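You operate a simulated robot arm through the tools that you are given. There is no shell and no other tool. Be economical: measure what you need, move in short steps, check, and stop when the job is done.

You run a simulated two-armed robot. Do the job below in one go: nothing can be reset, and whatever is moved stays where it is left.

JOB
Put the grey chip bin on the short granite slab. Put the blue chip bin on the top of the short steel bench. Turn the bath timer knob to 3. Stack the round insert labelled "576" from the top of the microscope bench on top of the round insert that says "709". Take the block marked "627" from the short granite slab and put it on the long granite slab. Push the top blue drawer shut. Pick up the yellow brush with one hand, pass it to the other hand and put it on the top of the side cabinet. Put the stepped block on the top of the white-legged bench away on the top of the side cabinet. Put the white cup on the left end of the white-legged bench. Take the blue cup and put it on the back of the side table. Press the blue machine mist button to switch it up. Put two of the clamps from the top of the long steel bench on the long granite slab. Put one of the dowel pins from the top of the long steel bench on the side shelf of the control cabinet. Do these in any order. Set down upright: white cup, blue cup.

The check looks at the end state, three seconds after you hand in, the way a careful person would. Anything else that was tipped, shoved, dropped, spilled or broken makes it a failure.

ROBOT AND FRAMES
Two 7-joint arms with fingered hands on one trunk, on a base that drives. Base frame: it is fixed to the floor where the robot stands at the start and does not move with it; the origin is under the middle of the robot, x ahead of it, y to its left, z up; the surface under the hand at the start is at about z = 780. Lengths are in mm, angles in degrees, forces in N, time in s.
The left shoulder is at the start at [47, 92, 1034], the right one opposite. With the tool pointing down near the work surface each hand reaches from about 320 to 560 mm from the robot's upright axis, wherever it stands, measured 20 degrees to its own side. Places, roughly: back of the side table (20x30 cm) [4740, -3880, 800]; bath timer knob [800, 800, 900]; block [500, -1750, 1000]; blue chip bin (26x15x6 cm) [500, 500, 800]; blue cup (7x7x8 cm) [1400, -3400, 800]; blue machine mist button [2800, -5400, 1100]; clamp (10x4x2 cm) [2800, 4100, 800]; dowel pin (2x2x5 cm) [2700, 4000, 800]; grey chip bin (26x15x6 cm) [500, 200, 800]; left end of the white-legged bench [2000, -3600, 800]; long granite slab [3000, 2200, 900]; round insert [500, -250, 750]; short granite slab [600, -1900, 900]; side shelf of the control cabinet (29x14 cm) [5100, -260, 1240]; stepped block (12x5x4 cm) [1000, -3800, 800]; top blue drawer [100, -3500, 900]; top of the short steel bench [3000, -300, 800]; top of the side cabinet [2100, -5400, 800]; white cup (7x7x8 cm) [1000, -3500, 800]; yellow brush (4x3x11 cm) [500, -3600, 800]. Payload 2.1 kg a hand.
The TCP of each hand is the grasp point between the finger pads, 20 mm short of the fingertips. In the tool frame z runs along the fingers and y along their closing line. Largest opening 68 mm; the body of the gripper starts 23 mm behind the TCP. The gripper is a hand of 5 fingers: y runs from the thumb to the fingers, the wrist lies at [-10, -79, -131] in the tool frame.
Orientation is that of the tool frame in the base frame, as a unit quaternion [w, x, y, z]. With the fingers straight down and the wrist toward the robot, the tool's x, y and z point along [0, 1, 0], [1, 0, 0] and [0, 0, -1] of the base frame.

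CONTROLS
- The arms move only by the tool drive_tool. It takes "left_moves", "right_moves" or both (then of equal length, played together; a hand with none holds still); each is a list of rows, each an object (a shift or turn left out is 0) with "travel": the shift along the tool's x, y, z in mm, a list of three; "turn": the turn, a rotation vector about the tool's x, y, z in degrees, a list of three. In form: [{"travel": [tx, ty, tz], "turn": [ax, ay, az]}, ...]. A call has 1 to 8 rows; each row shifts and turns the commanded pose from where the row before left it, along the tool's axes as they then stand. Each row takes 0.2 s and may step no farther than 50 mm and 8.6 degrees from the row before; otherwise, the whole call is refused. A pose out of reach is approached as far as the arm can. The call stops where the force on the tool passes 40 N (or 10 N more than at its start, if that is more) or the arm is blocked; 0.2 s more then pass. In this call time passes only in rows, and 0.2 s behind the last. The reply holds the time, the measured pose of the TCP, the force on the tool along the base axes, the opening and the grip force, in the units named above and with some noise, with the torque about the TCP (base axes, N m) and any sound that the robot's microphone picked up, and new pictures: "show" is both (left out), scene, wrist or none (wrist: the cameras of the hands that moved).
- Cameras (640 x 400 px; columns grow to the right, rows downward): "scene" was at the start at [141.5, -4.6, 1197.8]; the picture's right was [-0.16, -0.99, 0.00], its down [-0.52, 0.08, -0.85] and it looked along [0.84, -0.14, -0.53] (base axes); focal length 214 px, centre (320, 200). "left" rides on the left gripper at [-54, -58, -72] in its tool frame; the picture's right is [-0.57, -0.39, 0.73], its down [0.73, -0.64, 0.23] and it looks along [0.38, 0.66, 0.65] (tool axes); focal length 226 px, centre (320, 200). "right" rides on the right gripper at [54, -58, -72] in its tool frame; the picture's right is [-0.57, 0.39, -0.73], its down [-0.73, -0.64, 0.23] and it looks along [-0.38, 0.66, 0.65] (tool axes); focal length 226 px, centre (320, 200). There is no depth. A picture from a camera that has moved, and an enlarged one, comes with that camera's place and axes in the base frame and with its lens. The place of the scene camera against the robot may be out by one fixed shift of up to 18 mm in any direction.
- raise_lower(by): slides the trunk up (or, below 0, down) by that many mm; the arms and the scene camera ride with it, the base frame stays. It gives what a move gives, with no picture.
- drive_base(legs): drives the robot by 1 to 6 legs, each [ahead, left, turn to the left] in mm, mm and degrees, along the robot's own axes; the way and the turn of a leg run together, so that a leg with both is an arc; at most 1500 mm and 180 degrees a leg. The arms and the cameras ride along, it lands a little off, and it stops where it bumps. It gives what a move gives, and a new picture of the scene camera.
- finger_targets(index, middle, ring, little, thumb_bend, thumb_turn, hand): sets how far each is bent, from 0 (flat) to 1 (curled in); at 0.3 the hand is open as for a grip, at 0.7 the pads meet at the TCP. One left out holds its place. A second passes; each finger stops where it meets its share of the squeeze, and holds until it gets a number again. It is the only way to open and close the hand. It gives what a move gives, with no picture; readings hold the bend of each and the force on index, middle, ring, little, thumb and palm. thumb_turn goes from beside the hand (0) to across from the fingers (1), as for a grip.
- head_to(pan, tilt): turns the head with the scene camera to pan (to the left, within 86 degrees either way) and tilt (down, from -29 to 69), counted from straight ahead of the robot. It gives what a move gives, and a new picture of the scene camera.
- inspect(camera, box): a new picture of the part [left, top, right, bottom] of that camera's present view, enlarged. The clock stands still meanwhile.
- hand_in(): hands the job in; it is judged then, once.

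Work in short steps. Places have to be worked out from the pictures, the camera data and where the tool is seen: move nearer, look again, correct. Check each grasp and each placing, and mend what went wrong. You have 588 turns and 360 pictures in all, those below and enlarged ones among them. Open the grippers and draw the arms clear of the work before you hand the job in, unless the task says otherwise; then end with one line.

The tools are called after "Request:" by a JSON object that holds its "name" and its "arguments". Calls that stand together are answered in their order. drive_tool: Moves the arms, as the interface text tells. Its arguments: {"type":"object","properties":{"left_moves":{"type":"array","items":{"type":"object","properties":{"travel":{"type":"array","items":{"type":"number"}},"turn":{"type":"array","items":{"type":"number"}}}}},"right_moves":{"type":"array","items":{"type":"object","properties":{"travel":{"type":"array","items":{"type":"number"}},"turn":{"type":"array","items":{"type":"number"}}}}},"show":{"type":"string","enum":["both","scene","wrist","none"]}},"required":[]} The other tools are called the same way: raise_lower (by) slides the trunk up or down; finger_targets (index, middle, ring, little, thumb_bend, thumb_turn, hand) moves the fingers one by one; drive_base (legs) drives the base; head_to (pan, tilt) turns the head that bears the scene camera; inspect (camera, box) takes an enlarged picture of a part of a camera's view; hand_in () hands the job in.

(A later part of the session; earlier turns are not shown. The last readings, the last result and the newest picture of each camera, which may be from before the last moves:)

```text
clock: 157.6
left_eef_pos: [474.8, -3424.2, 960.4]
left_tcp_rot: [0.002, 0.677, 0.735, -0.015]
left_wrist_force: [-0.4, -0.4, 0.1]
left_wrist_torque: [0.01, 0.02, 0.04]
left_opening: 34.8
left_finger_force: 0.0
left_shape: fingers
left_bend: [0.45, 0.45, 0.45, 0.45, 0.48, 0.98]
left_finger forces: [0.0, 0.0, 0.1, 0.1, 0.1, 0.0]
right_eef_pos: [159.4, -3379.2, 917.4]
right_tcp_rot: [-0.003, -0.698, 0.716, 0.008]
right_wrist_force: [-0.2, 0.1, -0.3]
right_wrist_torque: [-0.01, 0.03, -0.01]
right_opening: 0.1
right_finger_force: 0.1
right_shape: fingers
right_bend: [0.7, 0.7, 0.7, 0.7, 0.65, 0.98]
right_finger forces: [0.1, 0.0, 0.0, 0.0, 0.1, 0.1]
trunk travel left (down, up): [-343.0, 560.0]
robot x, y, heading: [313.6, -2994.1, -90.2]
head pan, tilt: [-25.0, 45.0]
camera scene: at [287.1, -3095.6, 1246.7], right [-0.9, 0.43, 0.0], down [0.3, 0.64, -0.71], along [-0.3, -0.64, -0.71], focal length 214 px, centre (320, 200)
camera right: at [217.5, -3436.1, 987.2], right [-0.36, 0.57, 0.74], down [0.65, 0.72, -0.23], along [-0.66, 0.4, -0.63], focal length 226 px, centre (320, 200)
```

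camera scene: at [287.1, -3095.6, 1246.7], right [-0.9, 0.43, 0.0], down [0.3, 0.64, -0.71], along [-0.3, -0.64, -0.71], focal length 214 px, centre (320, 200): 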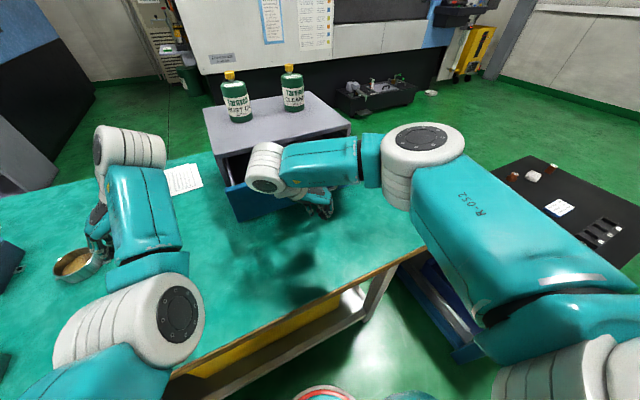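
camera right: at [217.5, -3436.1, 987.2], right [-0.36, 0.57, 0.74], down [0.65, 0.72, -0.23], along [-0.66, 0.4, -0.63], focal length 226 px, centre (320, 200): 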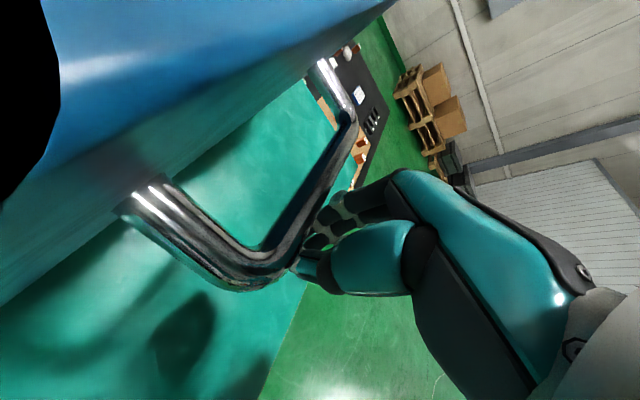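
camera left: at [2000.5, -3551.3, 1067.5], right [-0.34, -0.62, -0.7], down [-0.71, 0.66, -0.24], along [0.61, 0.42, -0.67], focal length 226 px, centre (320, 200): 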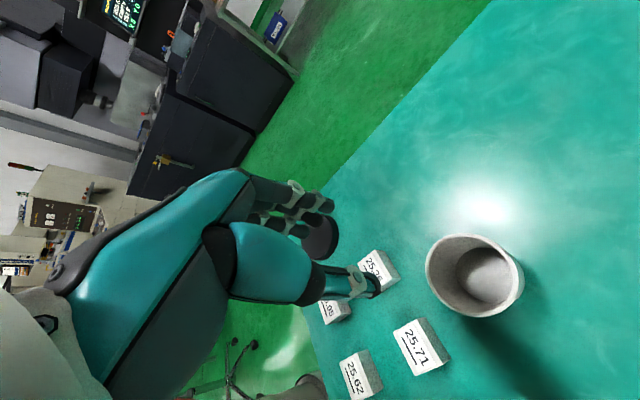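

In position again. Push forward with the arm.

Request:
{"name": "drive_tool", "arguments": {"right_moves": [{"travel": [12, 0, 0]}, {"travel": [12, 0, 0]}, {"travel": [12, 0, 0]}, {"travel": [12, 0, 0]}, {"travel": [12, 0, 0]}], "show": "both"}}

```text
clock: 158.8
left_eef_pos: [475.5, -3422.3, 959.8]
left_tcp_rot: [0.001, 0.677, 0.736, -0.015]
left_wrist_force: [-0.2, 0.1, 0.7]
left_wrist_torque: [0.0, 0.01, 0.0]
left_opening: 34.6
left_finger_force: 0.2
left_shape: fingers
left_bend: [0.45, 0.45, 0.45, 0.45, 0.48, 0.98]
left_finger forces: [0.0, 0.0, 0.0, 0.0, 0.1, 0.1]
right_eef_pos: [158.6, -3437.8, 916.0]
right_tcp_rot: [-0.003, -0.698, 0.716, 0.007]
right_wrist_force: [0.3, 1.2, 0.4]
right_wrist_torque: [-0.07, -0.01, 0.0]
right_opening: 0.2
right_finger_force: 0.7
right_shape: fingers
right_bend: [0.7, 0.7, 0.7, 0.7, 0.65, 0.98]
right_finger forces: [0.9, 0.0, 0.1, 0.1, 0.4, 0.0]
trunk travel left (down, up): [-343.0, 560.0]
robot x, y, heading: [318.0, -2997.5, -90.1]
head pan, tilt: [-25.0, 45.0]
camera scene: at [287.2, -3095.4, 1246.7], right [-0.9, 0.43, 0.0], down [0.3, 0.64, -0.71], along [-0.3, -0.64, -0.71], focal length 214 px, centre (320, 200)
camera right: at [216.9, -3494.6, 986.7], right [-0.36, 0.57, 0.74], down [0.65, 0.72, -0.23], along [-0.66, 0.4, -0.63], focal length 226 px, centre (320, 200)
```

scene: 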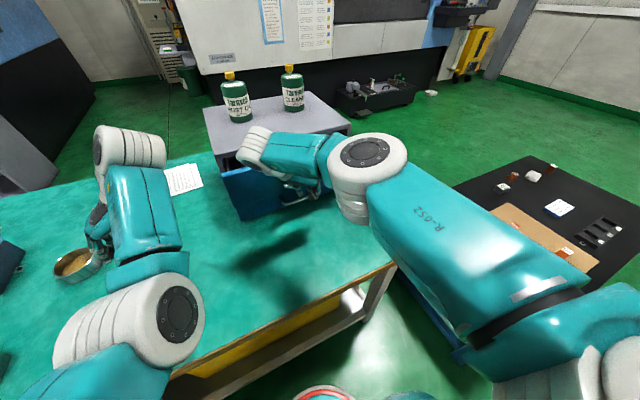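
right: 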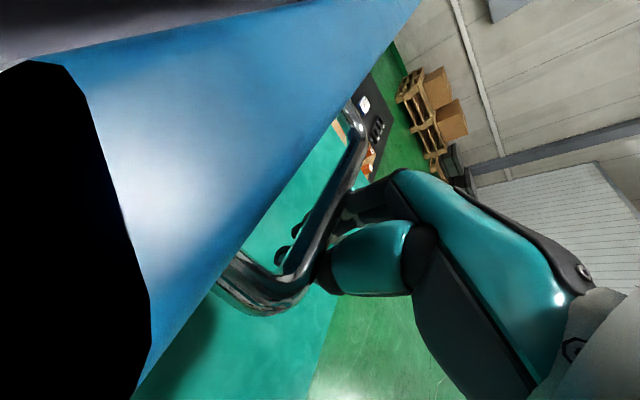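

The drawer is sliding in. I continue pushing with the base.

Request:
{"name": "drive_base", "arguments": {"legs": [[40, 0, 0]]}}

Request:
{"name": "inspect", "arguments": {"camera": "scene", "box": [180, 80, 400, 240]}}

```text
clock: 159.7
left_eef_pos: [473.9, -3461.5, 959.7]
left_tcp_rot: [0.002, 0.678, 0.735, -0.015]
left_wrist_force: [0.5, 0.5, -0.8]
left_wrist_torque: [0.0, 0.02, 0.03]
left_opening: 35.1
left_finger_force: 0.1
left_shape: fingers
left_bend: [0.45, 0.45, 0.45, 0.45, 0.48, 0.98]
left_finger forces: [0.1, 0.0, 0.0, 0.0, 0.0, 0.0]
right_eef_pos: [159.4, -3478.0, 917.1]
right_tcp_rot: [-0.002, -0.698, 0.716, 0.007]
right_wrist_force: [-0.3, 0.3, 0.0]
right_wrist_torque: [0.01, 0.02, -0.01]
right_opening: 0.0
right_finger_force: 0.1
right_shape: fingers
right_bend: [0.7, 0.7, 0.7, 0.7, 0.65, 0.98]
right_finger forces: [0.0, 0.0, 0.1, 0.0, 0.1, 0.1]
trunk travel left (down, up): [-343.0, 560.0]
robot x, y, heading: [318.6, -3031.4, -90.5]
head pan, tilt: [-25.0, 45.0]
camera scene: at [286.8, -3134.7, 1246.7], right [-0.9, 0.43, 0.0], down [0.3, 0.64, -0.71], along [-0.3, -0.64, -0.71], focal length 214 px, centre (320, 200)
```

scene: 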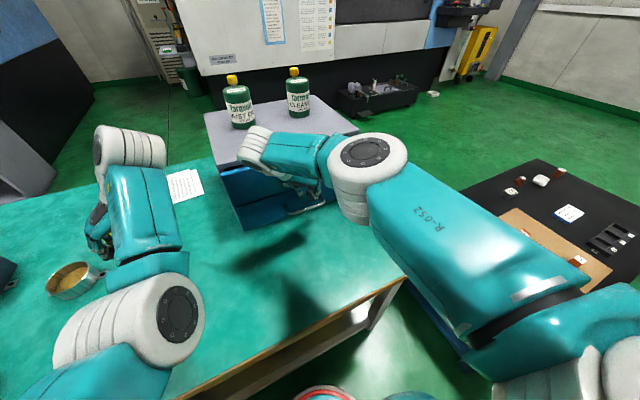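

```text
2.50 times, centred on (290, 160) of scene
camera zoom: at [286.8, -3134.7, 1246.7], right [-0.9, 0.43, 0.0], down [0.3, 0.64, -0.71], along [-0.3, -0.64, -0.71], focal length 536 px, centre (395, 300)
```

zoom: 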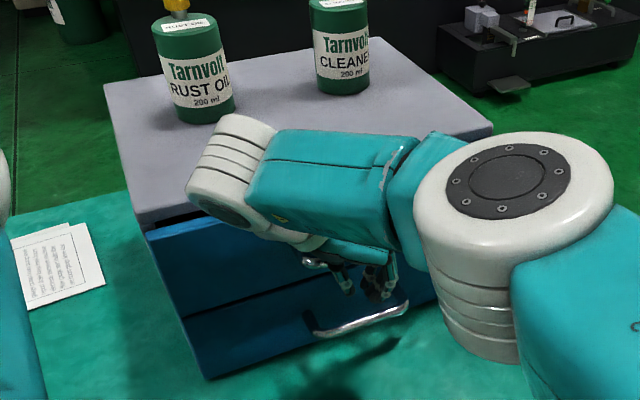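

Nearly flush; I push a little more until it stops.

Request:
{"name": "drive_base", "arguments": {"legs": [[20, 0, 0]]}}

Request:
{"name": "drive_tool", "arguments": {"right_moves": [{"travel": [8, 0, 0]}], "show": "wrist"}}

```text
clock: 160.5
left_eef_pos: [474.3, -3467.7, 961.8]
left_tcp_rot: [0.003, 0.678, 0.735, -0.015]
left_wrist_force: [0.9, 0.4, 0.3]
left_wrist_torque: [0.02, 0.0, -0.04]
left_opening: 35.1
left_finger_force: 0.1
left_shape: fingers
left_bend: [0.45, 0.45, 0.45, 0.45, 0.48, 0.98]
left_finger forces: [0.0, 0.0, 0.0, 0.0, 0.0, 0.1]
right_eef_pos: [158.3, -3481.6, 918.2]
right_tcp_rot: [-0.002, -0.699, 0.715, 0.007]
right_wrist_force: [-2.3, 30.5, 12.5]
right_wrist_torque: [-3.05, -0.94, 1.76]
right_opening: 0.0
right_finger_force: 0.3
right_shape: fingers
right_bend: [0.7, 0.7, 0.7, 0.7, 0.65, 0.98]
right_finger forces: [0.7, 0.1, 0.0, 0.0, 0.2, 0.0]
trunk travel left (down, up): [-343.0, 560.0]
robot x, y, heading: [314.6, -3041.8, -90.6]
head pan, tilt: [-25.0, 45.0]
stopped in leg 1: the robot was blocked; the commanded pose is now the measured one
camera scene: at [286.3, -3138.7, 1247.3], right [-0.9, 0.43, 0.0], down [0.3, 0.64, -0.71], along [-0.3, -0.64, -0.7], focal length 214 px, centre (320, 200)
```

scene: 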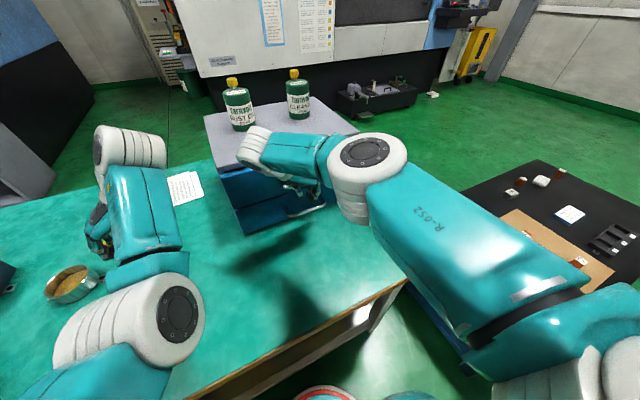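

```text
clock: 160.9
left_eef_pos: [472.9, -3465.4, 962.6]
left_tcp_rot: [0.004, 0.679, 0.734, -0.016]
left_wrist_force: [0.0, 0.3, -0.7]
left_wrist_torque: [-0.03, 0.04, -0.04]
left_opening: 34.5
left_finger_force: 0.1
left_shape: fingers
left_bend: [0.45, 0.45, 0.45, 0.45, 0.48, 0.98]
left_finger forces: [0.0, 0.0, 0.0, 0.1, 0.0, 0.0]
right_eef_pos: [158.5, -3481.1, 918.9]
right_tcp_rot: [-0.002, -0.698, 0.716, 0.01]
right_wrist_force: [-1.8, 49.3, 17.0]
right_wrist_torque: [-4.68, -1.3, 2.96]
right_opening: 0.0
right_finger_force: 0.2
right_shape: fingers
right_bend: [0.7, 0.7, 0.7, 0.7, 0.65, 0.98]
right_finger forces: [0.4, 0.0, 0.0, 0.1, 0.0, 0.0]
trunk travel left (down, up): [-343.0, 560.0]
robot x, y, heading: [318.3, -3043.9, -90.7]
head pan, tilt: [-25.0, 45.0]
stopped in row 1 (right hand): the force on the tool passed its limit at 54 N (the readings are from after the stop); the commanded pose is now the measured one
camera right: at [216.4, -3538.1, 988.8], right [-0.36, 0.57, 0.74], down [0.65, 0.72, -0.23], along [-0.66, 0.4, -0.63], focal length 226 px, centre (320, 200)
```

right: 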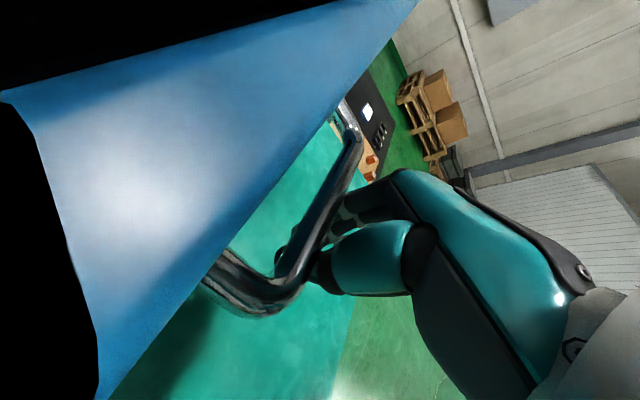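

The hand body now presses the unit itself. I back off and check that the drawer is shut.

Request:
{"name": "drive_base", "arguments": {"legs": [[-120, 0, 0]]}}

Request:
{"name": "drive_tool", "arguments": {"right_moves": [{"travel": [0, 0, -40]}, {"travel": [0, -40, 0]}, {"travel": [0, -45, 0]}], "show": "none"}}

Request:
{"name": "inspect", "arguments": {"camera": "scene", "box": [180, 60, 400, 220]}}

```text
clock: 162.1
left_eef_pos: [475.5, -3350.7, 958.4]
left_tcp_rot: [0.001, 0.678, 0.735, -0.014]
left_wrist_force: [0.3, -0.1, -0.2]
left_wrist_torque: [0.0, 0.0, 0.0]
left_opening: 34.9
left_finger_force: 0.2
left_shape: fingers
left_bend: [0.45, 0.45, 0.45, 0.45, 0.48, 0.98]
left_finger forces: [0.0, 0.0, 0.1, 0.1, 0.0, 0.0]
right_eef_pos: [160.1, -3370.2, 914.2]
right_tcp_rot: [0.0, -0.699, 0.715, 0.011]
right_wrist_force: [-0.1, 0.1, 0.1]
right_wrist_torque: [0.05, -0.01, 0.0]
right_opening: 0.3
right_finger_force: 0.1
right_shape: fingers
right_bend: [0.7, 0.7, 0.7, 0.7, 0.65, 0.98]
right_finger forces: [0.0, 0.0, 0.0, 0.0, 0.0, 0.1]
trunk travel left (down, up): [-343.0, 560.0]
robot x, y, heading: [318.6, -2922.1, -90.4]
head pan, tilt: [-25.0, 45.0]
camera scene: at [287.5, -3024.4, 1246.7], right [-0.9, 0.43, 0.0], down [0.3, 0.64, -0.71], along [-0.3, -0.64, -0.71], focal length 214 px, centre (320, 200)
```

scene: 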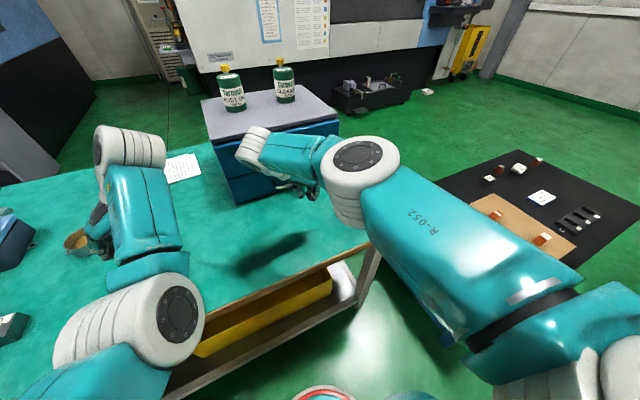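

```text
clock: 162.9
left_eef_pos: [473.6, -3351.9, 959.2]
left_tcp_rot: [0.001, 0.678, 0.735, -0.014]
left_wrist_force: [-0.5, -0.1, -0.4]
left_wrist_torque: [0.04, 0.04, 0.02]
left_opening: 34.5
left_finger_force: 0.1
left_shape: fingers
left_bend: [0.45, 0.45, 0.45, 0.45, 0.48, 0.98]
left_finger forces: [0.1, 0.1, 0.0, 0.0, 0.0, 0.1]
right_eef_pos: [237.0, -3356.9, 953.1]
right_tcp_rot: [0.003, -0.698, 0.716, 0.012]
right_wrist_force: [0.2, 0.8, 0.4]
right_wrist_torque: [0.02, -0.02, 0.01]
right_opening: 0.2
right_finger_force: 0.2
right_shape: fingers
right_bend: [0.7, 0.7, 0.7, 0.7, 0.65, 0.98]
right_finger forces: [0.1, 0.0, 0.1, 0.0, 0.0, 0.1]
right hand out of reach, approached as far as the arm can: row 3
trunk travel left (down, up): [-343.0, 560.0]
robot x, y, heading: [319.8, -2921.7, -90.1]
head pan, tilt: [-25.0, 45.0]
```

```text
2.50 times, centred on (290, 140) of scene
camera zoom: at [287.2, -3024.5, 1246.7], right [-0.9, 0.43, 0.0], down [0.3, 0.64, -0.71], along [-0.3, -0.64, -0.71], focal length 536 px, centre (395, 350)
```

zoom: 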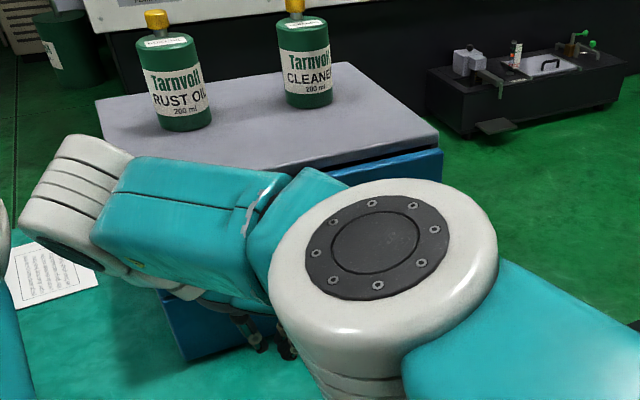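

I strafe left toward the brush position and inspect the drawer from there.

Request:
{"name": "drive_base", "arguments": {"legs": [[0, 290, 0]]}}

Request:
{"name": "head_to", "arguments": {"pan": -45, "tilt": 30}}

Request:
{"name": "inspect", "arguments": {"camera": "scene", "box": [240, 100, 480, 250]}}

```text
clock: 164.9
left_eef_pos: [769.7, -3354.9, 959.3]
left_tcp_rot: [0.002, 0.678, 0.735, -0.014]
left_wrist_force: [0.5, 0.3, 0.0]
left_wrist_torque: [-0.05, 0.03, -0.03]
left_opening: 34.7
left_finger_force: 0.0
left_shape: fingers
left_bend: [0.45, 0.45, 0.45, 0.45, 0.48, 0.98]
left_finger forces: [0.0, 0.0, 0.0, 0.0, 0.0, 0.1]
right_eef_pos: [531.6, -3356.5, 953.1]
right_tcp_rot: [0.004, -0.699, 0.715, 0.011]
right_wrist_force: [0.7, -0.8, -0.4]
right_wrist_torque: [-0.02, -0.01, 0.0]
right_opening: 0.0
right_finger_force: 0.1
right_shape: fingers
right_bend: [0.7, 0.7, 0.7, 0.7, 0.65, 0.98]
right_finger forces: [0.1, 0.0, 0.1, 0.1, 0.0, 0.1]
trunk travel left (down, up): [-343.0, 560.0]
robot x, y, heading: [606.8, -2925.2, -90.2]
head pan, tilt: [-25.0, 45.0]
camera scene: at [582.4, -3026.8, 1246.7], right [-0.9, 0.43, 0.0], down [0.3, 0.64, -0.71], along [-0.3, -0.64, -0.71], focal length 214 px, centre (320, 200)
```

scene: 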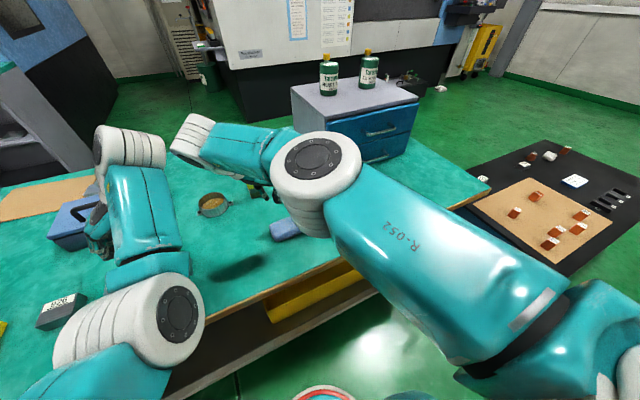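

```text
clock: 165.8
left_eef_pos: [770.0, -3354.1, 959.6]
left_tcp_rot: [0.001, 0.679, 0.734, -0.014]
left_wrist_force: [0.3, 0.1, 0.3]
left_wrist_torque: [0.0, -0.01, 0.0]
left_opening: 35.0
left_finger_force: 0.1
left_shape: fingers
left_bend: [0.45, 0.45, 0.45, 0.45, 0.48, 0.98]
left_finger forces: [0.1, 0.1, 0.1, 0.1, 0.0, 0.1]
right_eef_pos: [531.7, -3357.2, 953.9]
right_tcp_rot: [0.004, -0.698, 0.716, 0.011]
right_wrist_force: [0.3, 0.5, 0.7]
right_wrist_torque: [0.03, -0.01, 0.01]
right_opening: 0.0
right_finger_force: 0.0
right_shape: fingers
right_bend: [0.7, 0.7, 0.7, 0.7, 0.65, 0.98]
right_finger forces: [0.0, 0.0, 0.1, 0.1, 0.1, 0.0]
trunk travel left (down, up): [-343.0, 560.0]
robot x, y, heading: [614.2, -2924.5, -90.8]
head pan, tilt: [-45.0, 30.0]
camera scene: at [552.9, -3016.8, 1269.3], right [-0.7, 0.71, 0.0], down [0.36, 0.35, -0.87], along [-0.62, -0.61, -0.5], focal length 214 px, centre (320, 200)
```

scene: 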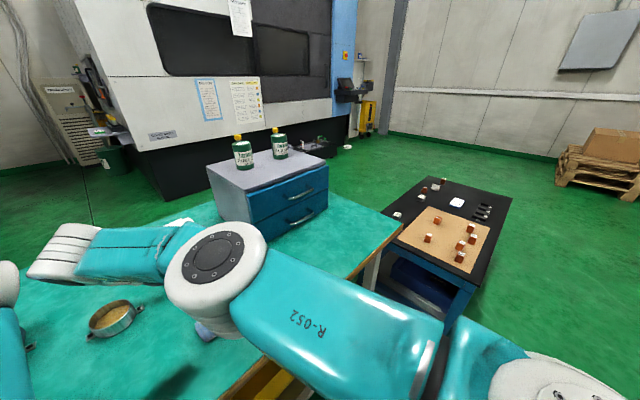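

```text
2.67 times, centred on (360, 175) of scene
camera zoom: at [552.9, -3016.8, 1269.3], right [-0.7, 0.71, 0.0], down [0.36, 0.35, -0.87], along [-0.62, -0.61, -0.5], focal length 572 px, centre (213, 267)
```

zoom: 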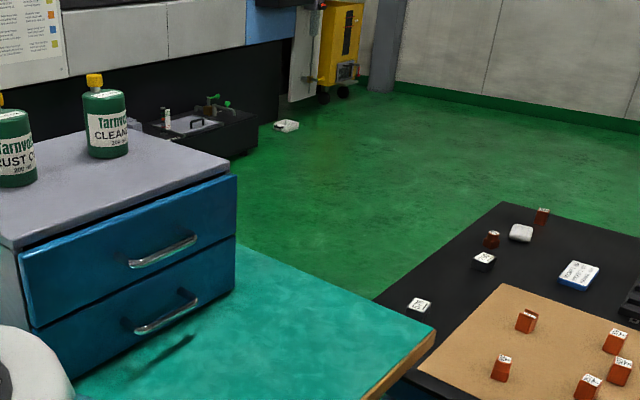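

The top drawer is flush with the one below: shut. Next the brush: open the right hand and advance.

Request:
{"name": "finger_targets", "arguments": {"hand": "right", "index": 0.3, "middle": 0.3, "ring": 0.3, "little": 0.3, "thumb_bend": 0.3}}

Request:
{"name": "drive_base", "arguments": {"legs": [[140, 0, 0.5]]}}

Request:
{"name": "drive_tool", "arguments": {"right_moves": [{"travel": [0, 0, 0]}], "show": "wrist"}}

```text
clock: 166.8
left_eef_pos: [769.1, -3354.9, 958.6]
left_tcp_rot: [0.001, 0.678, 0.735, -0.014]
left_wrist_force: [-0.7, 0.3, 0.6]
left_wrist_torque: [0.03, -0.02, 0.01]
left_opening: 35.2
left_finger_force: 0.0
left_shape: fingers
left_bend: [0.45, 0.45, 0.45, 0.45, 0.48, 0.98]
left_finger forces: [0.1, 0.1, 0.0, 0.1, 0.0, 0.0]
right_eef_pos: [531.2, -3358.1, 952.6]
right_tcp_rot: [0.004, -0.698, 0.716, 0.012]
right_wrist_force: [0.0, -0.6, -0.6]
right_wrist_torque: [0.0, -0.01, -0.03]
right_opening: 62.0
right_finger_force: 0.0
right_shape: fingers
right_bend: [0.3, 0.3, 0.3, 0.3, 0.3, 0.98]
right_finger forces: [0.1, 0.0, 0.1, 0.1, 0.0, 0.1]
trunk travel left (down, up): [-343.0, 560.0]
robot x, y, heading: [608.2, -2927.8, -90.5]
head pan, tilt: [-45.0, 30.0]
```

```text
clock: 168.1
left_eef_pos: [773.5, -3494.1, 958.0]
left_tcp_rot: [0.001, 0.675, 0.737, -0.014]
left_wrist_force: [-0.2, -0.3, 0.1]
left_wrist_torque: [0.01, 0.0, 0.0]
left_opening: 34.9
left_finger_force: 0.1
left_shape: fingers
left_bend: [0.45, 0.45, 0.45, 0.45, 0.48, 0.98]
left_finger forces: [0.0, 0.1, 0.0, 0.0, 0.0, 0.0]
right_eef_pos: [534.9, -3498.8, 954.6]
right_tcp_rot: [0.004, -0.702, 0.712, 0.012]
right_wrist_force: [-0.4, 0.0, -1.0]
right_wrist_torque: [0.01, -0.01, 0.0]
right_opening: 61.9
right_finger_force: 0.0
right_shape: fingers
right_bend: [0.3, 0.3, 0.3, 0.3, 0.3, 0.98]
right_finger forces: [0.0, 0.0, 0.1, 0.0, 0.1, 0.0]
trunk travel left (down, up): [-343.0, 560.0]
robot x, y, heading: [609.6, -3068.1, -90.2]
head pan, tilt: [-45.0, 30.0]
camera scene: at [553.4, -3157.7, 1269.3], right [-0.71, 0.71, 0.0], down [0.35, 0.35, -0.87], along [-0.61, -0.61, -0.5], focal length 214 px, centre (320, 200)
```

scene: 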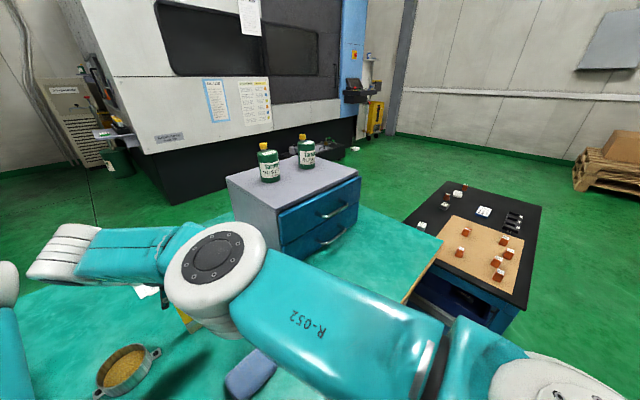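

```text
clock: 168.5
left_eef_pos: [772.0, -3493.1, 960.0]
left_tcp_rot: [0.001, 0.675, 0.737, -0.014]
left_wrist_force: [-1.1, -1.1, 0.2]
left_wrist_torque: [0.0, 0.01, 0.01]
left_opening: 34.9
left_finger_force: 0.0
left_shape: fingers
left_bend: [0.45, 0.45, 0.45, 0.45, 0.48, 0.98]
left_finger forces: [0.0, 0.0, 0.1, 0.0, 0.1, 0.0]
right_eef_pos: [535.7, -3500.0, 953.8]
right_tcp_rot: [0.002, -0.702, 0.712, 0.011]
right_wrist_force: [-0.6, -0.5, -0.1]
right_wrist_torque: [0.0, -0.03, 0.0]
right_opening: 61.9
right_finger_force: 0.0
right_shape: fingers
right_bend: [0.3, 0.3, 0.3, 0.3, 0.3, 0.98]
right_finger forces: [0.0, 0.1, 0.1, 0.1, 0.0, 0.0]
trunk travel left (down, up): [-343.0, 560.0]
robot x, y, heading: [610.1, -3064.6, -89.9]
head pan, tilt: [-45.0, 30.0]
camera right: at [593.8, -3555.4, 1023.0], right [-0.37, 0.56, 0.74], down [0.65, 0.73, -0.22], along [-0.67, 0.4, -0.63], focal length 226 px, centre (320, 200)
```

right: 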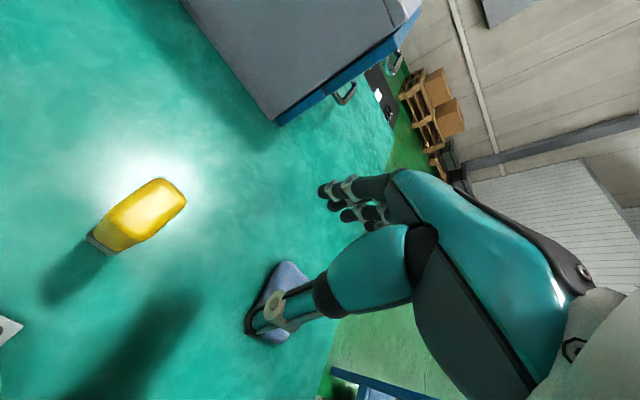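

The brush is at about (552,-3554), beyond reach with this hand yaw. I rotate the right hand back to the wrist-toward-robot pose for more reach.

Request:
{"name": "drive_tool", "arguments": {"right_moves": [{"travel": [0, 0, -10], "turn": [0, 0, -8.3]}, {"turn": [0, 0, -8.3]}, {"turn": [0, 0, -8.3]}, {"turn": [0, 0, -8.3]}, {"turn": [0, 0, -8.3]}, {"turn": [0, 0, -8.3]}, {"turn": [0, 0, -8.3]}, {"turn": [0, 0, -8.3]}], "show": "none"}}

Request:
{"name": "drive_tool", "arguments": {"right_moves": [{"turn": [0, 0, -8.3]}, {"turn": [0, 0, -8.3]}, {"turn": [0, 0, -8.2]}], "show": "wrist"}}

```text
clock: 170.3
left_eef_pos: [772.8, -3493.0, 959.8]
left_tcp_rot: [0.002, 0.675, 0.738, -0.014]
left_wrist_force: [0.3, -0.2, -0.5]
left_wrist_torque: [0.0, -0.02, -0.01]
left_opening: 34.8
left_finger_force: 0.1
left_shape: fingers
left_bend: [0.45, 0.45, 0.45, 0.45, 0.48, 0.98]
left_finger forces: [0.0, 0.0, 0.1, 0.0, 0.1, 0.0]
right_eef_pos: [534.7, -3499.3, 963.0]
right_tcp_rot: [-0.009, 0.978, -0.21, -0.008]
right_wrist_force: [-0.3, -0.6, 0.1]
right_wrist_torque: [0.02, 0.01, 0.01]
right_opening: 62.3
right_finger_force: 0.0
right_shape: fingers
right_bend: [0.3, 0.3, 0.3, 0.3, 0.3, 0.98]
right_finger forces: [0.0, 0.0, 0.0, 0.1, 0.0, 0.0]
trunk travel left (down, up): [-343.0, 560.0]
robot x, y, heading: [610.6, -3069.2, -89.8]
head pan, tilt: [-45.0, 30.0]
```

```text
clock: 171.1
left_eef_pos: [772.2, -3492.1, 958.9]
left_tcp_rot: [0.001, 0.675, 0.738, -0.014]
left_wrist_force: [0.5, -0.2, 0.9]
left_wrist_torque: [-0.02, 0.02, -0.02]
left_opening: 34.8
left_finger_force: 0.1
left_shape: fingers
left_bend: [0.45, 0.45, 0.45, 0.45, 0.48, 0.98]
left_finger forces: [0.1, 0.0, 0.0, 0.0, 0.0, 0.0]
right_eef_pos: [534.6, -3499.6, 963.9]
right_tcp_rot: [-0.01, 1.0, 0.005, -0.006]
right_wrist_force: [0.1, -0.2, 0.1]
right_wrist_torque: [0.01, 0.03, 0.02]
right_opening: 62.1
right_finger_force: 0.1
right_shape: fingers
right_bend: [0.3, 0.3, 0.3, 0.3, 0.3, 0.98]
right_finger forces: [0.0, 0.0, 0.0, 0.1, 0.1, 0.0]
trunk travel left (down, up): [-343.0, 560.0]
robot x, y, heading: [615.6, -3069.0, -90.0]
head pan, tilt: [-45.0, 30.0]
camera right: at [590.3, -3441.7, 1035.7], right [-0.55, -0.41, 0.73], down [-0.74, 0.64, -0.21], along [-0.38, -0.65, -0.65], focal length 226 px, centre (320, 200)
```

right: 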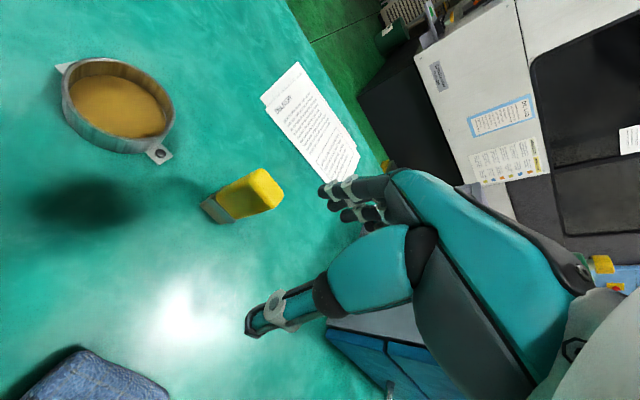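

Brush ≈(552,-3547). I move over it, descend partway and check.

Request:
{"name": "drive_tool", "arguments": {"right_moves": [{"travel": [17, 24, 5]}, {"travel": [0, 24, 10]}], "show": "wrist"}}

```text
clock: 171.7
left_eef_pos: [772.7, -3492.0, 959.3]
left_tcp_rot: [0.001, 0.675, 0.738, -0.014]
left_wrist_force: [0.8, -0.2, 0.6]
left_wrist_torque: [0.01, 0.0, 0.0]
left_opening: 34.9
left_finger_force: 0.1
left_shape: fingers
left_bend: [0.45, 0.45, 0.45, 0.45, 0.48, 0.98]
left_finger forces: [0.0, 0.0, 0.0, 0.0, 0.1, 0.1]
right_eef_pos: [552.1, -3546.8, 947.3]
right_tcp_rot: [-0.01, 1.0, 0.004, -0.006]
right_wrist_force: [0.5, -1.2, -0.3]
right_wrist_torque: [0.04, 0.03, 0.01]
right_opening: 62.1
right_finger_force: 0.0
right_shape: fingers
right_bend: [0.3, 0.3, 0.3, 0.3, 0.3, 0.98]
right_finger forces: [0.0, 0.0, 0.0, 0.0, 0.1, 0.1]
trunk travel left (down, up): [-343.0, 560.0]
robot x, y, heading: [611.0, -3065.5, -89.8]
head pan, tilt: [-45.0, 30.0]
camera right: at [606.8, -3489.7, 1019.6], right [-0.55, -0.41, 0.73], down [-0.74, 0.64, -0.21], along [-0.38, -0.65, -0.66], focal length 226 px, centre (320, 200)
```

right: 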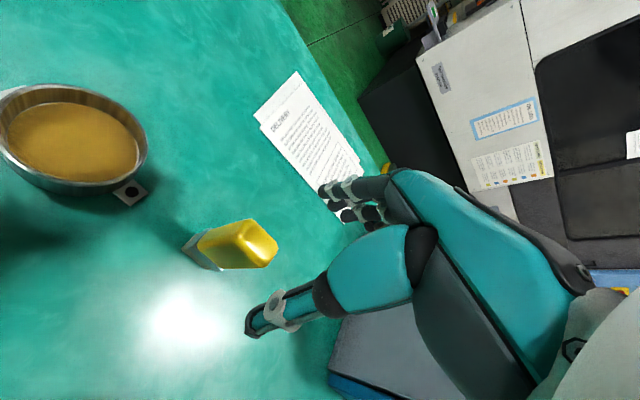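

On target. Descend and grip.

Request:
{"name": "drive_tool", "arguments": {"right_moves": [{"travel": [3, 0, 25]}, {"travel": [0, 0, 25]}, {"travel": [0, 0, 22]}], "show": "none"}}

Request:
{"name": "finger_targets", "arguments": {"hand": "right", "index": 0.65, "middle": 0.65, "ring": 0.65, "little": 0.65, "thumb_bend": 0.65}}

Request:
{"name": "drive_tool", "arguments": {"right_moves": [{"travel": [0, 0, -30]}], "show": "wrist"}}

```text
clock: 172.5
left_eef_pos: [772.8, -3492.6, 959.1]
left_tcp_rot: [0.001, 0.675, 0.738, -0.014]
left_wrist_force: [0.6, -0.6, -0.2]
left_wrist_torque: [0.05, -0.01, -0.03]
left_opening: 34.6
left_finger_force: 0.0
left_shape: fingers
left_bend: [0.45, 0.45, 0.45, 0.45, 0.48, 0.98]
left_finger forces: [0.1, 0.1, 0.0, 0.0, 0.0, 0.1]
right_eef_pos: [555.0, -3546.8, 875.3]
right_tcp_rot: [-0.009, 1.0, 0.003, -0.006]
right_wrist_force: [0.7, -0.3, -0.3]
right_wrist_torque: [0.02, 0.0, -0.01]
right_opening: 62.1
right_finger_force: 0.0
right_shape: fingers
right_bend: [0.3, 0.3, 0.3, 0.3, 0.3, 0.98]
right_finger forces: [0.0, 0.0, 0.0, 0.1, 0.0, 0.0]
trunk travel left (down, up): [-343.0, 560.0]
robot x, y, heading: [613.7, -3064.2, -89.7]
head pan, tilt: [-45.0, 30.0]
```

```text
clock: 173.5
left_eef_pos: [771.0, -3492.9, 959.5]
left_tcp_rot: [0.001, 0.675, 0.738, -0.013]
left_wrist_force: [-0.6, -0.6, -0.1]
left_wrist_torque: [-0.03, 0.01, -0.01]
left_opening: 34.8
left_finger_force: 0.1
left_shape: fingers
left_bend: [0.45, 0.45, 0.45, 0.45, 0.48, 0.98]
left_finger forces: [0.1, 0.1, 0.0, 0.0, 0.0, 0.0]
right_eef_pos: [554.5, -3545.2, 874.2]
right_tcp_rot: [-0.011, 1.0, 0.003, -0.006]
right_wrist_force: [-0.3, -0.8, -0.6]
right_wrist_torque: [-0.01, 0.02, -0.03]
right_opening: 14.1
right_finger_force: 3.8
right_shape: fingers
right_bend: [0.6, 0.62, 0.63, 0.65, 0.58, 0.96]
right_finger forces: [1.8, 1.3, 0.6, 0.1, 3.7, 0.1]
trunk travel left (down, up): [-343.0, 560.0]
robot x, y, heading: [610.0, -3068.6, -89.8]
head pan, tilt: [-45.0, 30.0]
```

```text
clock: 173.9
left_eef_pos: [772.7, -3492.2, 958.2]
left_tcp_rot: [0.002, 0.675, 0.738, -0.014]
left_wrist_force: [-0.5, -0.5, -1.0]
left_wrist_torque: [0.05, -0.01, 0.03]
left_opening: 34.8
left_finger_force: 0.1
left_shape: fingers
left_bend: [0.45, 0.45, 0.45, 0.45, 0.48, 0.98]
left_finger forces: [0.1, 0.1, 0.0, 0.0, 0.0, 0.1]
right_eef_pos: [555.4, -3546.1, 906.2]
right_tcp_rot: [-0.01, 1.0, 0.003, -0.007]
right_wrist_force: [-1.2, -0.8, -0.1]
right_wrist_torque: [-0.01, 0.01, -0.01]
right_opening: 14.1
right_finger_force: 3.2
right_shape: fingers
right_bend: [0.6, 0.62, 0.63, 0.65, 0.58, 0.96]
right_finger forces: [1.8, 1.2, 0.7, 0.1, 3.5, 0.0]
trunk travel left (down, up): [-343.0, 560.0]
robot x, y, heading: [614.8, -3064.5, -89.9]
head pan, tilt: [-45.0, 30.0]
camera right: at [609.8, -3488.9, 977.0], right [-0.55, -0.41, 0.73], down [-0.74, 0.64, -0.21], along [-0.38, -0.65, -0.66], focal length 226 px, centre (320, 200)
```

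right: 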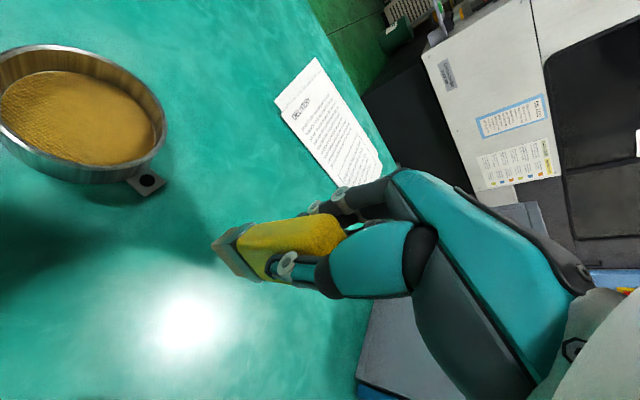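

Brush is held upright. I firm up the grip, raise the trunk, and turn the left hand to point sideways for the handover.

Request:
{"name": "finger_targets", "arguments": {"hand": "right", "index": 0.72, "middle": 0.72, "ring": 0.72, "thumb_bend": 0.7}}

Request:
{"name": "raise_lower", "arguments": {"by": 130}}

Request:
{"name": "drive_tool", "arguments": {"left_moves": [{"travel": [0, 25, 0], "turn": [0, 0, 8.5]}, {"turn": [0, 0, 8.5]}, {"turn": [0, 0, 8.5]}, {"turn": [0, 0, 8.5]}, {"turn": [0, 0, 8.5]}, {"turn": [0, 0, 8.5]}, {"turn": [0, 0, 8.5]}, {"turn": [0, 0, 8.5]}], "show": "none"}}

Request:
{"name": "drive_tool", "arguments": {"left_moves": [{"turn": [0, 0, 8.5]}, {"turn": [0, 0, 8.5]}, {"turn": [0, 0, 8.5]}, {"turn": [0, -8.5, 0]}, {"turn": [0, -8.5, 0]}, {"turn": [0, -8.5, 0]}, {"turn": [0, -8.5, 0]}, {"turn": [0, -8.5, 0]}], "show": "none"}}

```text
clock: 174.9
left_eef_pos: [773.0, -3493.1, 958.7]
left_tcp_rot: [0.001, 0.675, 0.738, -0.014]
left_wrist_force: [0.1, 0.9, -0.3]
left_wrist_torque: [-0.02, -0.03, 0.01]
left_opening: 34.9
left_finger_force: 0.2
left_shape: fingers
left_bend: [0.45, 0.45, 0.45, 0.45, 0.48, 0.98]
left_finger forces: [0.1, 0.0, 0.0, 0.0, 0.0, 0.0]
right_eef_pos: [553.1, -3546.8, 904.7]
right_tcp_rot: [-0.011, 1.0, 0.003, -0.006]
right_wrist_force: [-0.3, -0.3, -0.1]
right_wrist_torque: [-0.01, 0.05, 0.0]
right_opening: 13.3
right_finger_force: 8.0
right_shape: fingers
right_bend: [0.61, 0.66, 0.71, 0.65, 0.54, 0.95]
right_finger forces: [4.4, 2.3, 1.4, 0.1, 8.1, 0.0]
trunk travel left (down, up): [-343.0, 560.0]
robot x, y, heading: [611.6, -3067.5, -89.8]
head pan, tilt: [-45.0, 30.0]
```

```text
clock: 176.5
left_eef_pos: [773.9, -3492.9, 1089.4]
left_tcp_rot: [0.001, 0.675, 0.738, -0.014]
left_wrist_force: [-0.2, -0.6, 0.0]
left_wrist_torque: [0.02, 0.02, 0.02]
left_opening: 34.7
left_finger_force: 0.1
left_shape: fingers
left_bend: [0.45, 0.45, 0.45, 0.45, 0.48, 0.98]
left_finger forces: [0.0, 0.0, 0.0, 0.0, 0.0, 0.0]
right_eef_pos: [554.1, -3546.5, 1035.1]
right_tcp_rot: [-0.01, 1.0, 0.003, -0.006]
right_wrist_force: [-0.1, 0.0, -0.7]
right_wrist_torque: [0.01, 0.06, 0.02]
right_opening: 13.3
right_finger_force: 8.1
right_shape: fingers
right_bend: [0.61, 0.66, 0.71, 0.65, 0.54, 0.95]
right_finger forces: [4.3, 2.3, 1.4, 0.0, 8.0, 0.0]
trunk travel left (down, up): [-473.0, 430.0]
robot x, y, heading: [614.4, -3068.6, -90.0]
head pan, tilt: [-45.0, 30.0]
```

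```text
clock: 178.3
left_eef_pos: [798.5, -3490.0, 1088.4]
left_tcp_rot: [0.01, 0.972, 0.234, -0.011]
left_wrist_force: [-0.2, -0.1, 0.1]
left_wrist_torque: [-0.02, 0.04, 0.02]
left_opening: 34.6
left_finger_force: 0.0
left_shape: fingers
left_bend: [0.45, 0.45, 0.45, 0.45, 0.48, 0.98]
left_finger forces: [0.1, 0.0, 0.0, 0.0, 0.1, 0.1]
right_eef_pos: [553.9, -3545.0, 1035.3]
right_tcp_rot: [-0.011, 1.0, 0.003, -0.006]
right_wrist_force: [-0.3, 0.6, -1.1]
right_wrist_torque: [0.0, 0.01, 0.01]
right_opening: 13.0
right_finger_force: 8.2
right_shape: fingers
right_bend: [0.61, 0.66, 0.71, 0.65, 0.54, 0.95]
right_finger forces: [4.3, 2.2, 1.4, 0.1, 8.1, 0.0]
trunk travel left (down, up): [-473.0, 430.0]
robot x, y, heading: [613.8, -3066.2, -90.0]
head pan, tilt: [-45.0, 30.0]
```

```text
clock: 180.1
left_eef_pos: [798.9, -3489.7, 1090.4]
left_tcp_rot: [0.015, 0.928, 0.009, -0.372]
left_wrist_force: [-0.4, -0.2, 0.2]
left_wrist_torque: [-0.02, 0.01, 0.02]
left_opening: 34.7
left_finger_force: 0.0
left_shape: fingers
left_bend: [0.45, 0.45, 0.45, 0.45, 0.48, 0.98]
left_finger forces: [0.0, 0.0, 0.0, 0.1, 0.0, 0.0]
right_eef_pos: [555.7, -3545.6, 1035.0]
right_tcp_rot: [-0.01, 1.0, 0.003, -0.006]
right_wrist_force: [1.1, -0.1, -0.6]
right_wrist_torque: [0.03, -0.01, 0.03]
right_opening: 13.4
right_finger_force: 8.4
right_shape: fingers
right_bend: [0.61, 0.66, 0.71, 0.65, 0.54, 0.95]
right_finger forces: [4.2, 2.2, 1.4, 0.1, 8.0, 0.0]
trunk travel left (down, up): [-473.0, 430.0]
robot x, y, heading: [612.8, -3064.8, -90.1]
head pan, tilt: [-45.0, 30.0]
```

Turning correctly toward −x. Finish the tilt and look.

Request:
{"name": "drive_tool", "arguments": {"left_moves": [{"turn": [0, -8, 0]}, {"turn": [0, -8, 0]}, {"turn": [0, -8, 0]}, {"turn": [0, -8, 0]}, {"turn": [0, -8, 0]}, {"turn": [0, -7, 0]}], "show": "none"}}

Request:
{"name": "head_to", "arguments": {"pan": 0, "tilt": 45}}

```text
clock: 181.5
left_eef_pos: [798.4, -3489.4, 1088.5]
left_tcp_rot: [-0.018, -0.703, -0.003, 0.711]
left_wrist_force: [0.1, -0.9, -0.3]
left_wrist_torque: [0.03, 0.0, 0.0]
left_opening: 34.9
left_finger_force: 0.0
left_shape: fingers
left_bend: [0.45, 0.45, 0.45, 0.45, 0.48, 0.98]
left_finger forces: [0.0, 0.0, 0.1, 0.0, 0.0, 0.0]
right_eef_pos: [555.7, -3546.0, 1035.1]
right_tcp_rot: [-0.01, 1.0, 0.003, -0.007]
right_wrist_force: [0.4, -0.1, -0.2]
right_wrist_torque: [0.0, 0.0, 0.04]
right_opening: 13.3
right_finger_force: 7.8
right_shape: fingers
right_bend: [0.61, 0.66, 0.71, 0.65, 0.54, 0.95]
right_finger forces: [4.2, 2.3, 1.3, 0.0, 8.1, 0.0]
trunk travel left (down, up): [-473.0, 430.0]
robot x, y, heading: [610.4, -3065.6, -90.0]
head pan, tilt: [-45.0, 30.0]
```

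```text
clock: 182.6
left_eef_pos: [798.0, -3490.2, 1089.3]
left_tcp_rot: [-0.018, -0.704, -0.002, 0.71]
left_wrist_force: [0.0, 0.6, 0.6]
left_wrist_torque: [0.01, -0.02, -0.01]
left_opening: 34.7
left_finger_force: 0.0
left_shape: fingers
left_bend: [0.45, 0.45, 0.45, 0.45, 0.48, 0.98]
left_finger forces: [0.0, 0.1, 0.1, 0.0, 0.0, 0.1]
right_eef_pos: [555.2, -3545.8, 1034.1]
right_tcp_rot: [-0.01, 1.0, 0.003, -0.006]
right_wrist_force: [0.0, -0.8, -1.0]
right_wrist_torque: [0.02, -0.02, 0.02]
right_opening: 13.1
right_finger_force: 7.8
right_shape: fingers
right_bend: [0.61, 0.66, 0.71, 0.65, 0.54, 0.95]
right_finger forces: [4.2, 2.3, 1.4, 0.0, 8.0, 0.0]
trunk travel left (down, up): [-473.0, 430.0]
robot x, y, heading: [611.6, -3069.8, -89.7]
head pan, tilt: [0.0, 45.0]
camera scene: at [617.3, -3160.4, 1377.5], right [-1.0, 0.0, 0.0], down [0.0, 0.71, -0.71], along [0.0, -0.71, -0.71], focal length 214 px, centre (320, 200)
```

scene: 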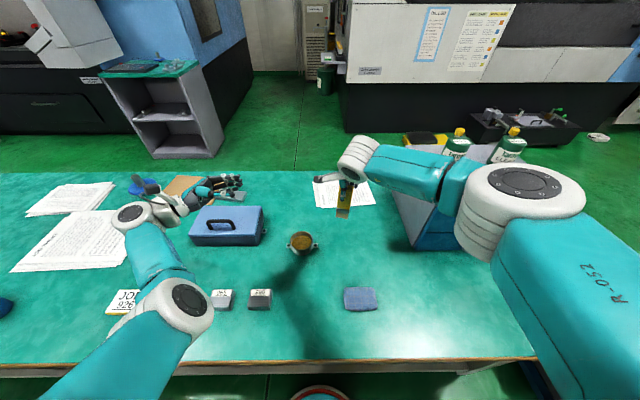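

Left hand points sideways as wanted. I draw the right hand back/center and bring the left to a pre-approach beside the brush's lower half.

Request:
{"name": "finger_targets", "arguments": {"hand": "left", "index": 0.3, "middle": 0.3, "ring": 0.3, "little": 0.3, "thumb_bend": 0.3}}

Request:
{"name": "drive_tool", "arguments": {"left_moves": [{"travel": [30.5, -8.5, 25.7]}, {"travel": [30.5, -8.5, 25.7]}, {"travel": [30.5, -8.5, 25.7]}, {"travel": [30.5, -8.5, 25.7]}], "right_moves": [{"travel": [15, -30, 0]}, {"travel": [15, -30, 0]}, {"travel": [0, -30, 0]}, {"travel": [0, 0, 0]}], "show": "both"}}

```text
clock: 183.6
left_eef_pos: [798.5, -3490.3, 1089.0]
left_tcp_rot: [-0.018, -0.704, -0.002, 0.71]
left_wrist_force: [0.6, -0.5, -1.4]
left_wrist_torque: [-0.01, -0.02, 0.01]
left_opening: 62.4
left_finger_force: 0.1
left_shape: fingers
left_bend: [0.3, 0.3, 0.3, 0.3, 0.3, 0.96]
left_finger forces: [0.0, 0.0, 0.0, 0.1, 0.1, 0.0]
right_eef_pos: [554.9, -3546.2, 1034.9]
right_tcp_rot: [-0.01, 1.0, 0.003, -0.006]
right_wrist_force: [-0.1, -0.2, 0.3]
right_wrist_torque: [0.01, 0.0, -0.03]
right_opening: 13.0
right_finger_force: 8.5
right_shape: fingers
right_bend: [0.61, 0.66, 0.71, 0.65, 0.54, 0.95]
right_finger forces: [4.2, 2.4, 1.3, 0.1, 8.0, 0.0]
trunk travel left (down, up): [-473.0, 430.0]
robot x, y, heading: [611.0, -3065.0, -89.7]
head pan, tilt: [0.0, 45.0]
```

```text
clock: 184.6
left_eef_pos: [690.4, -3462.4, 965.4]
left_tcp_rot: [-0.019, -0.703, -0.003, 0.711]
left_wrist_force: [0.4, 1.0, 0.3]
left_wrist_torque: [0.04, 0.02, -0.04]
left_opening: 62.6
left_finger_force: 0.1
left_shape: fingers
left_bend: [0.3, 0.3, 0.3, 0.3, 0.3, 0.96]
left_finger forces: [0.1, 0.0, 0.0, 0.1, 0.0, 0.1]
right_eef_pos: [583.4, -3454.6, 1039.4]
right_tcp_rot: [-0.01, 1.0, 0.003, -0.006]
right_wrist_force: [-0.4, 0.2, -1.4]
right_wrist_torque: [-0.04, -0.04, -0.02]
right_opening: 13.3
right_finger_force: 7.8
right_shape: fingers
right_bend: [0.61, 0.66, 0.71, 0.65, 0.54, 0.95]
right_finger forces: [4.1, 2.2, 1.4, 0.0, 7.9, 0.1]
trunk travel left (down, up): [-473.0, 430.0]
robot x, y, heading: [613.4, -3068.4, -89.9]
head pan, tilt: [0.0, 45.0]
camera scene: at [617.2, -3160.4, 1377.5], right [-1.0, 0.0, 0.0], down [0.0, 0.71, -0.71], along [0.0, -0.71, -0.71], focal length 214 px, centre (320, 200)
camera right: at [638.4, -3398.2, 1110.3], right [-0.56, -0.4, 0.73], down [-0.74, 0.64, -0.21], along [-0.38, -0.65, -0.65], focal length 226 px, centre (320, 200)
camera left: at [762.3, -3400.4, 1018.6], right [-0.73, 0.38, 0.56], down [-0.25, 0.62, -0.75], along [-0.63, -0.69, -0.36], focal length 226 px, centre (320, 200)
```

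scene: 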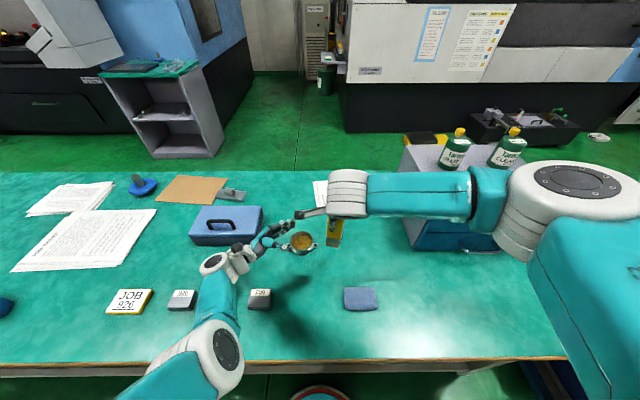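
right: 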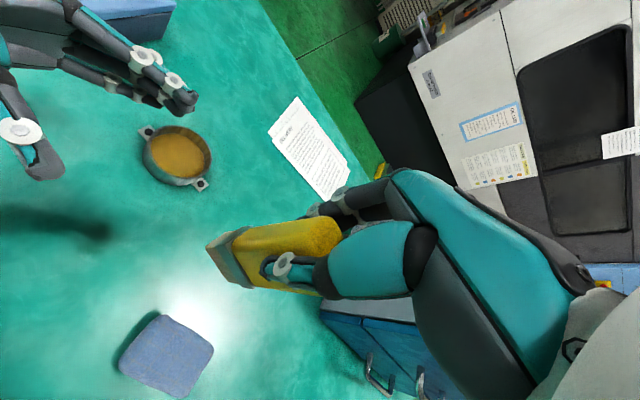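
left: 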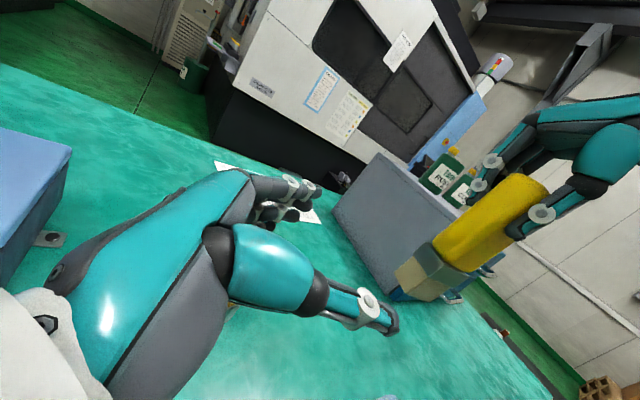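

Brush spans z≈956–1019 below the right fingertips. I align the left hand (z 976, y −3454) and slide it over the brush.

Request:
{"name": "drive_tool", "arguments": {"left_moves": [{"travel": [-11, -8, 20]}, {"travel": [0, 0, 30]}, {"travel": [0, 0, 30]}], "show": "both"}}

```text
clock: 185.4
left_eef_pos: [613.4, -3455.3, 978.1]
left_tcp_rot: [-0.018, -0.704, -0.002, 0.71]
left_wrist_force: [0.5, -0.6, -0.2]
left_wrist_torque: [-0.01, 0.05, 0.08]
left_opening: 62.2
left_finger_force: 0.1
left_shape: fingers
left_bend: [0.3, 0.3, 0.3, 0.3, 0.3, 0.96]
left_finger forces: [0.1, 0.0, 0.1, 0.0, 0.0, 0.0]
right_eef_pos: [583.7, -3456.2, 1038.3]
right_tcp_rot: [-0.011, 1.0, 0.003, -0.007]
right_wrist_force: [1.0, -0.4, -1.2]
right_wrist_torque: [0.01, -0.01, -0.01]
right_opening: 13.4
right_finger_force: 7.6
right_shape: fingers
right_bend: [0.61, 0.66, 0.71, 0.65, 0.54, 0.95]
right_finger forces: [4.2, 2.3, 1.4, 0.0, 7.9, 0.1]
trunk travel left (down, up): [-473.0, 430.0]
robot x, y, heading: [611.6, -3067.0, -90.1]
head pan, tilt: [0.0, 45.0]
camera scene: at [617.2, -3160.4, 1377.5], right [-1.0, 0.0, 0.0], down [0.0, 0.71, -0.71], along [0.0, -0.71, -0.71], focal length 214 px, centre (320, 200)
camera left: at [685.0, -3395.0, 1031.0], right [-0.73, 0.38, 0.56], down [-0.25, 0.62, -0.75], along [-0.63, -0.69, -0.36], focal length 226 px, centre (320, 200)
```

scene: 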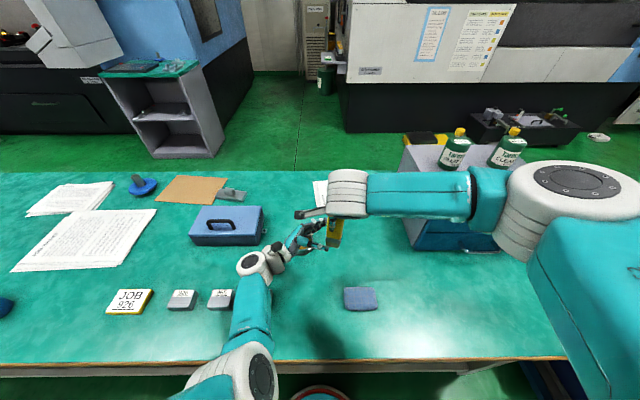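
left: 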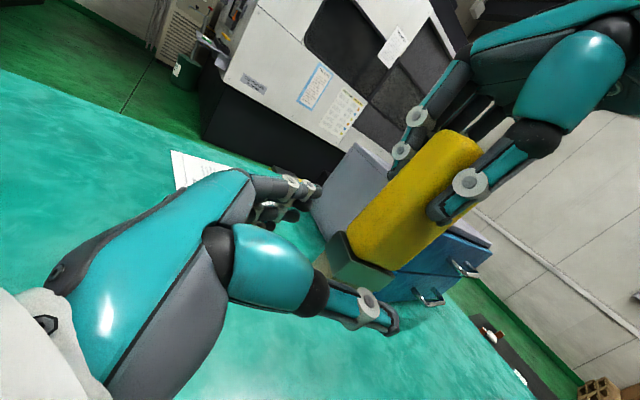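

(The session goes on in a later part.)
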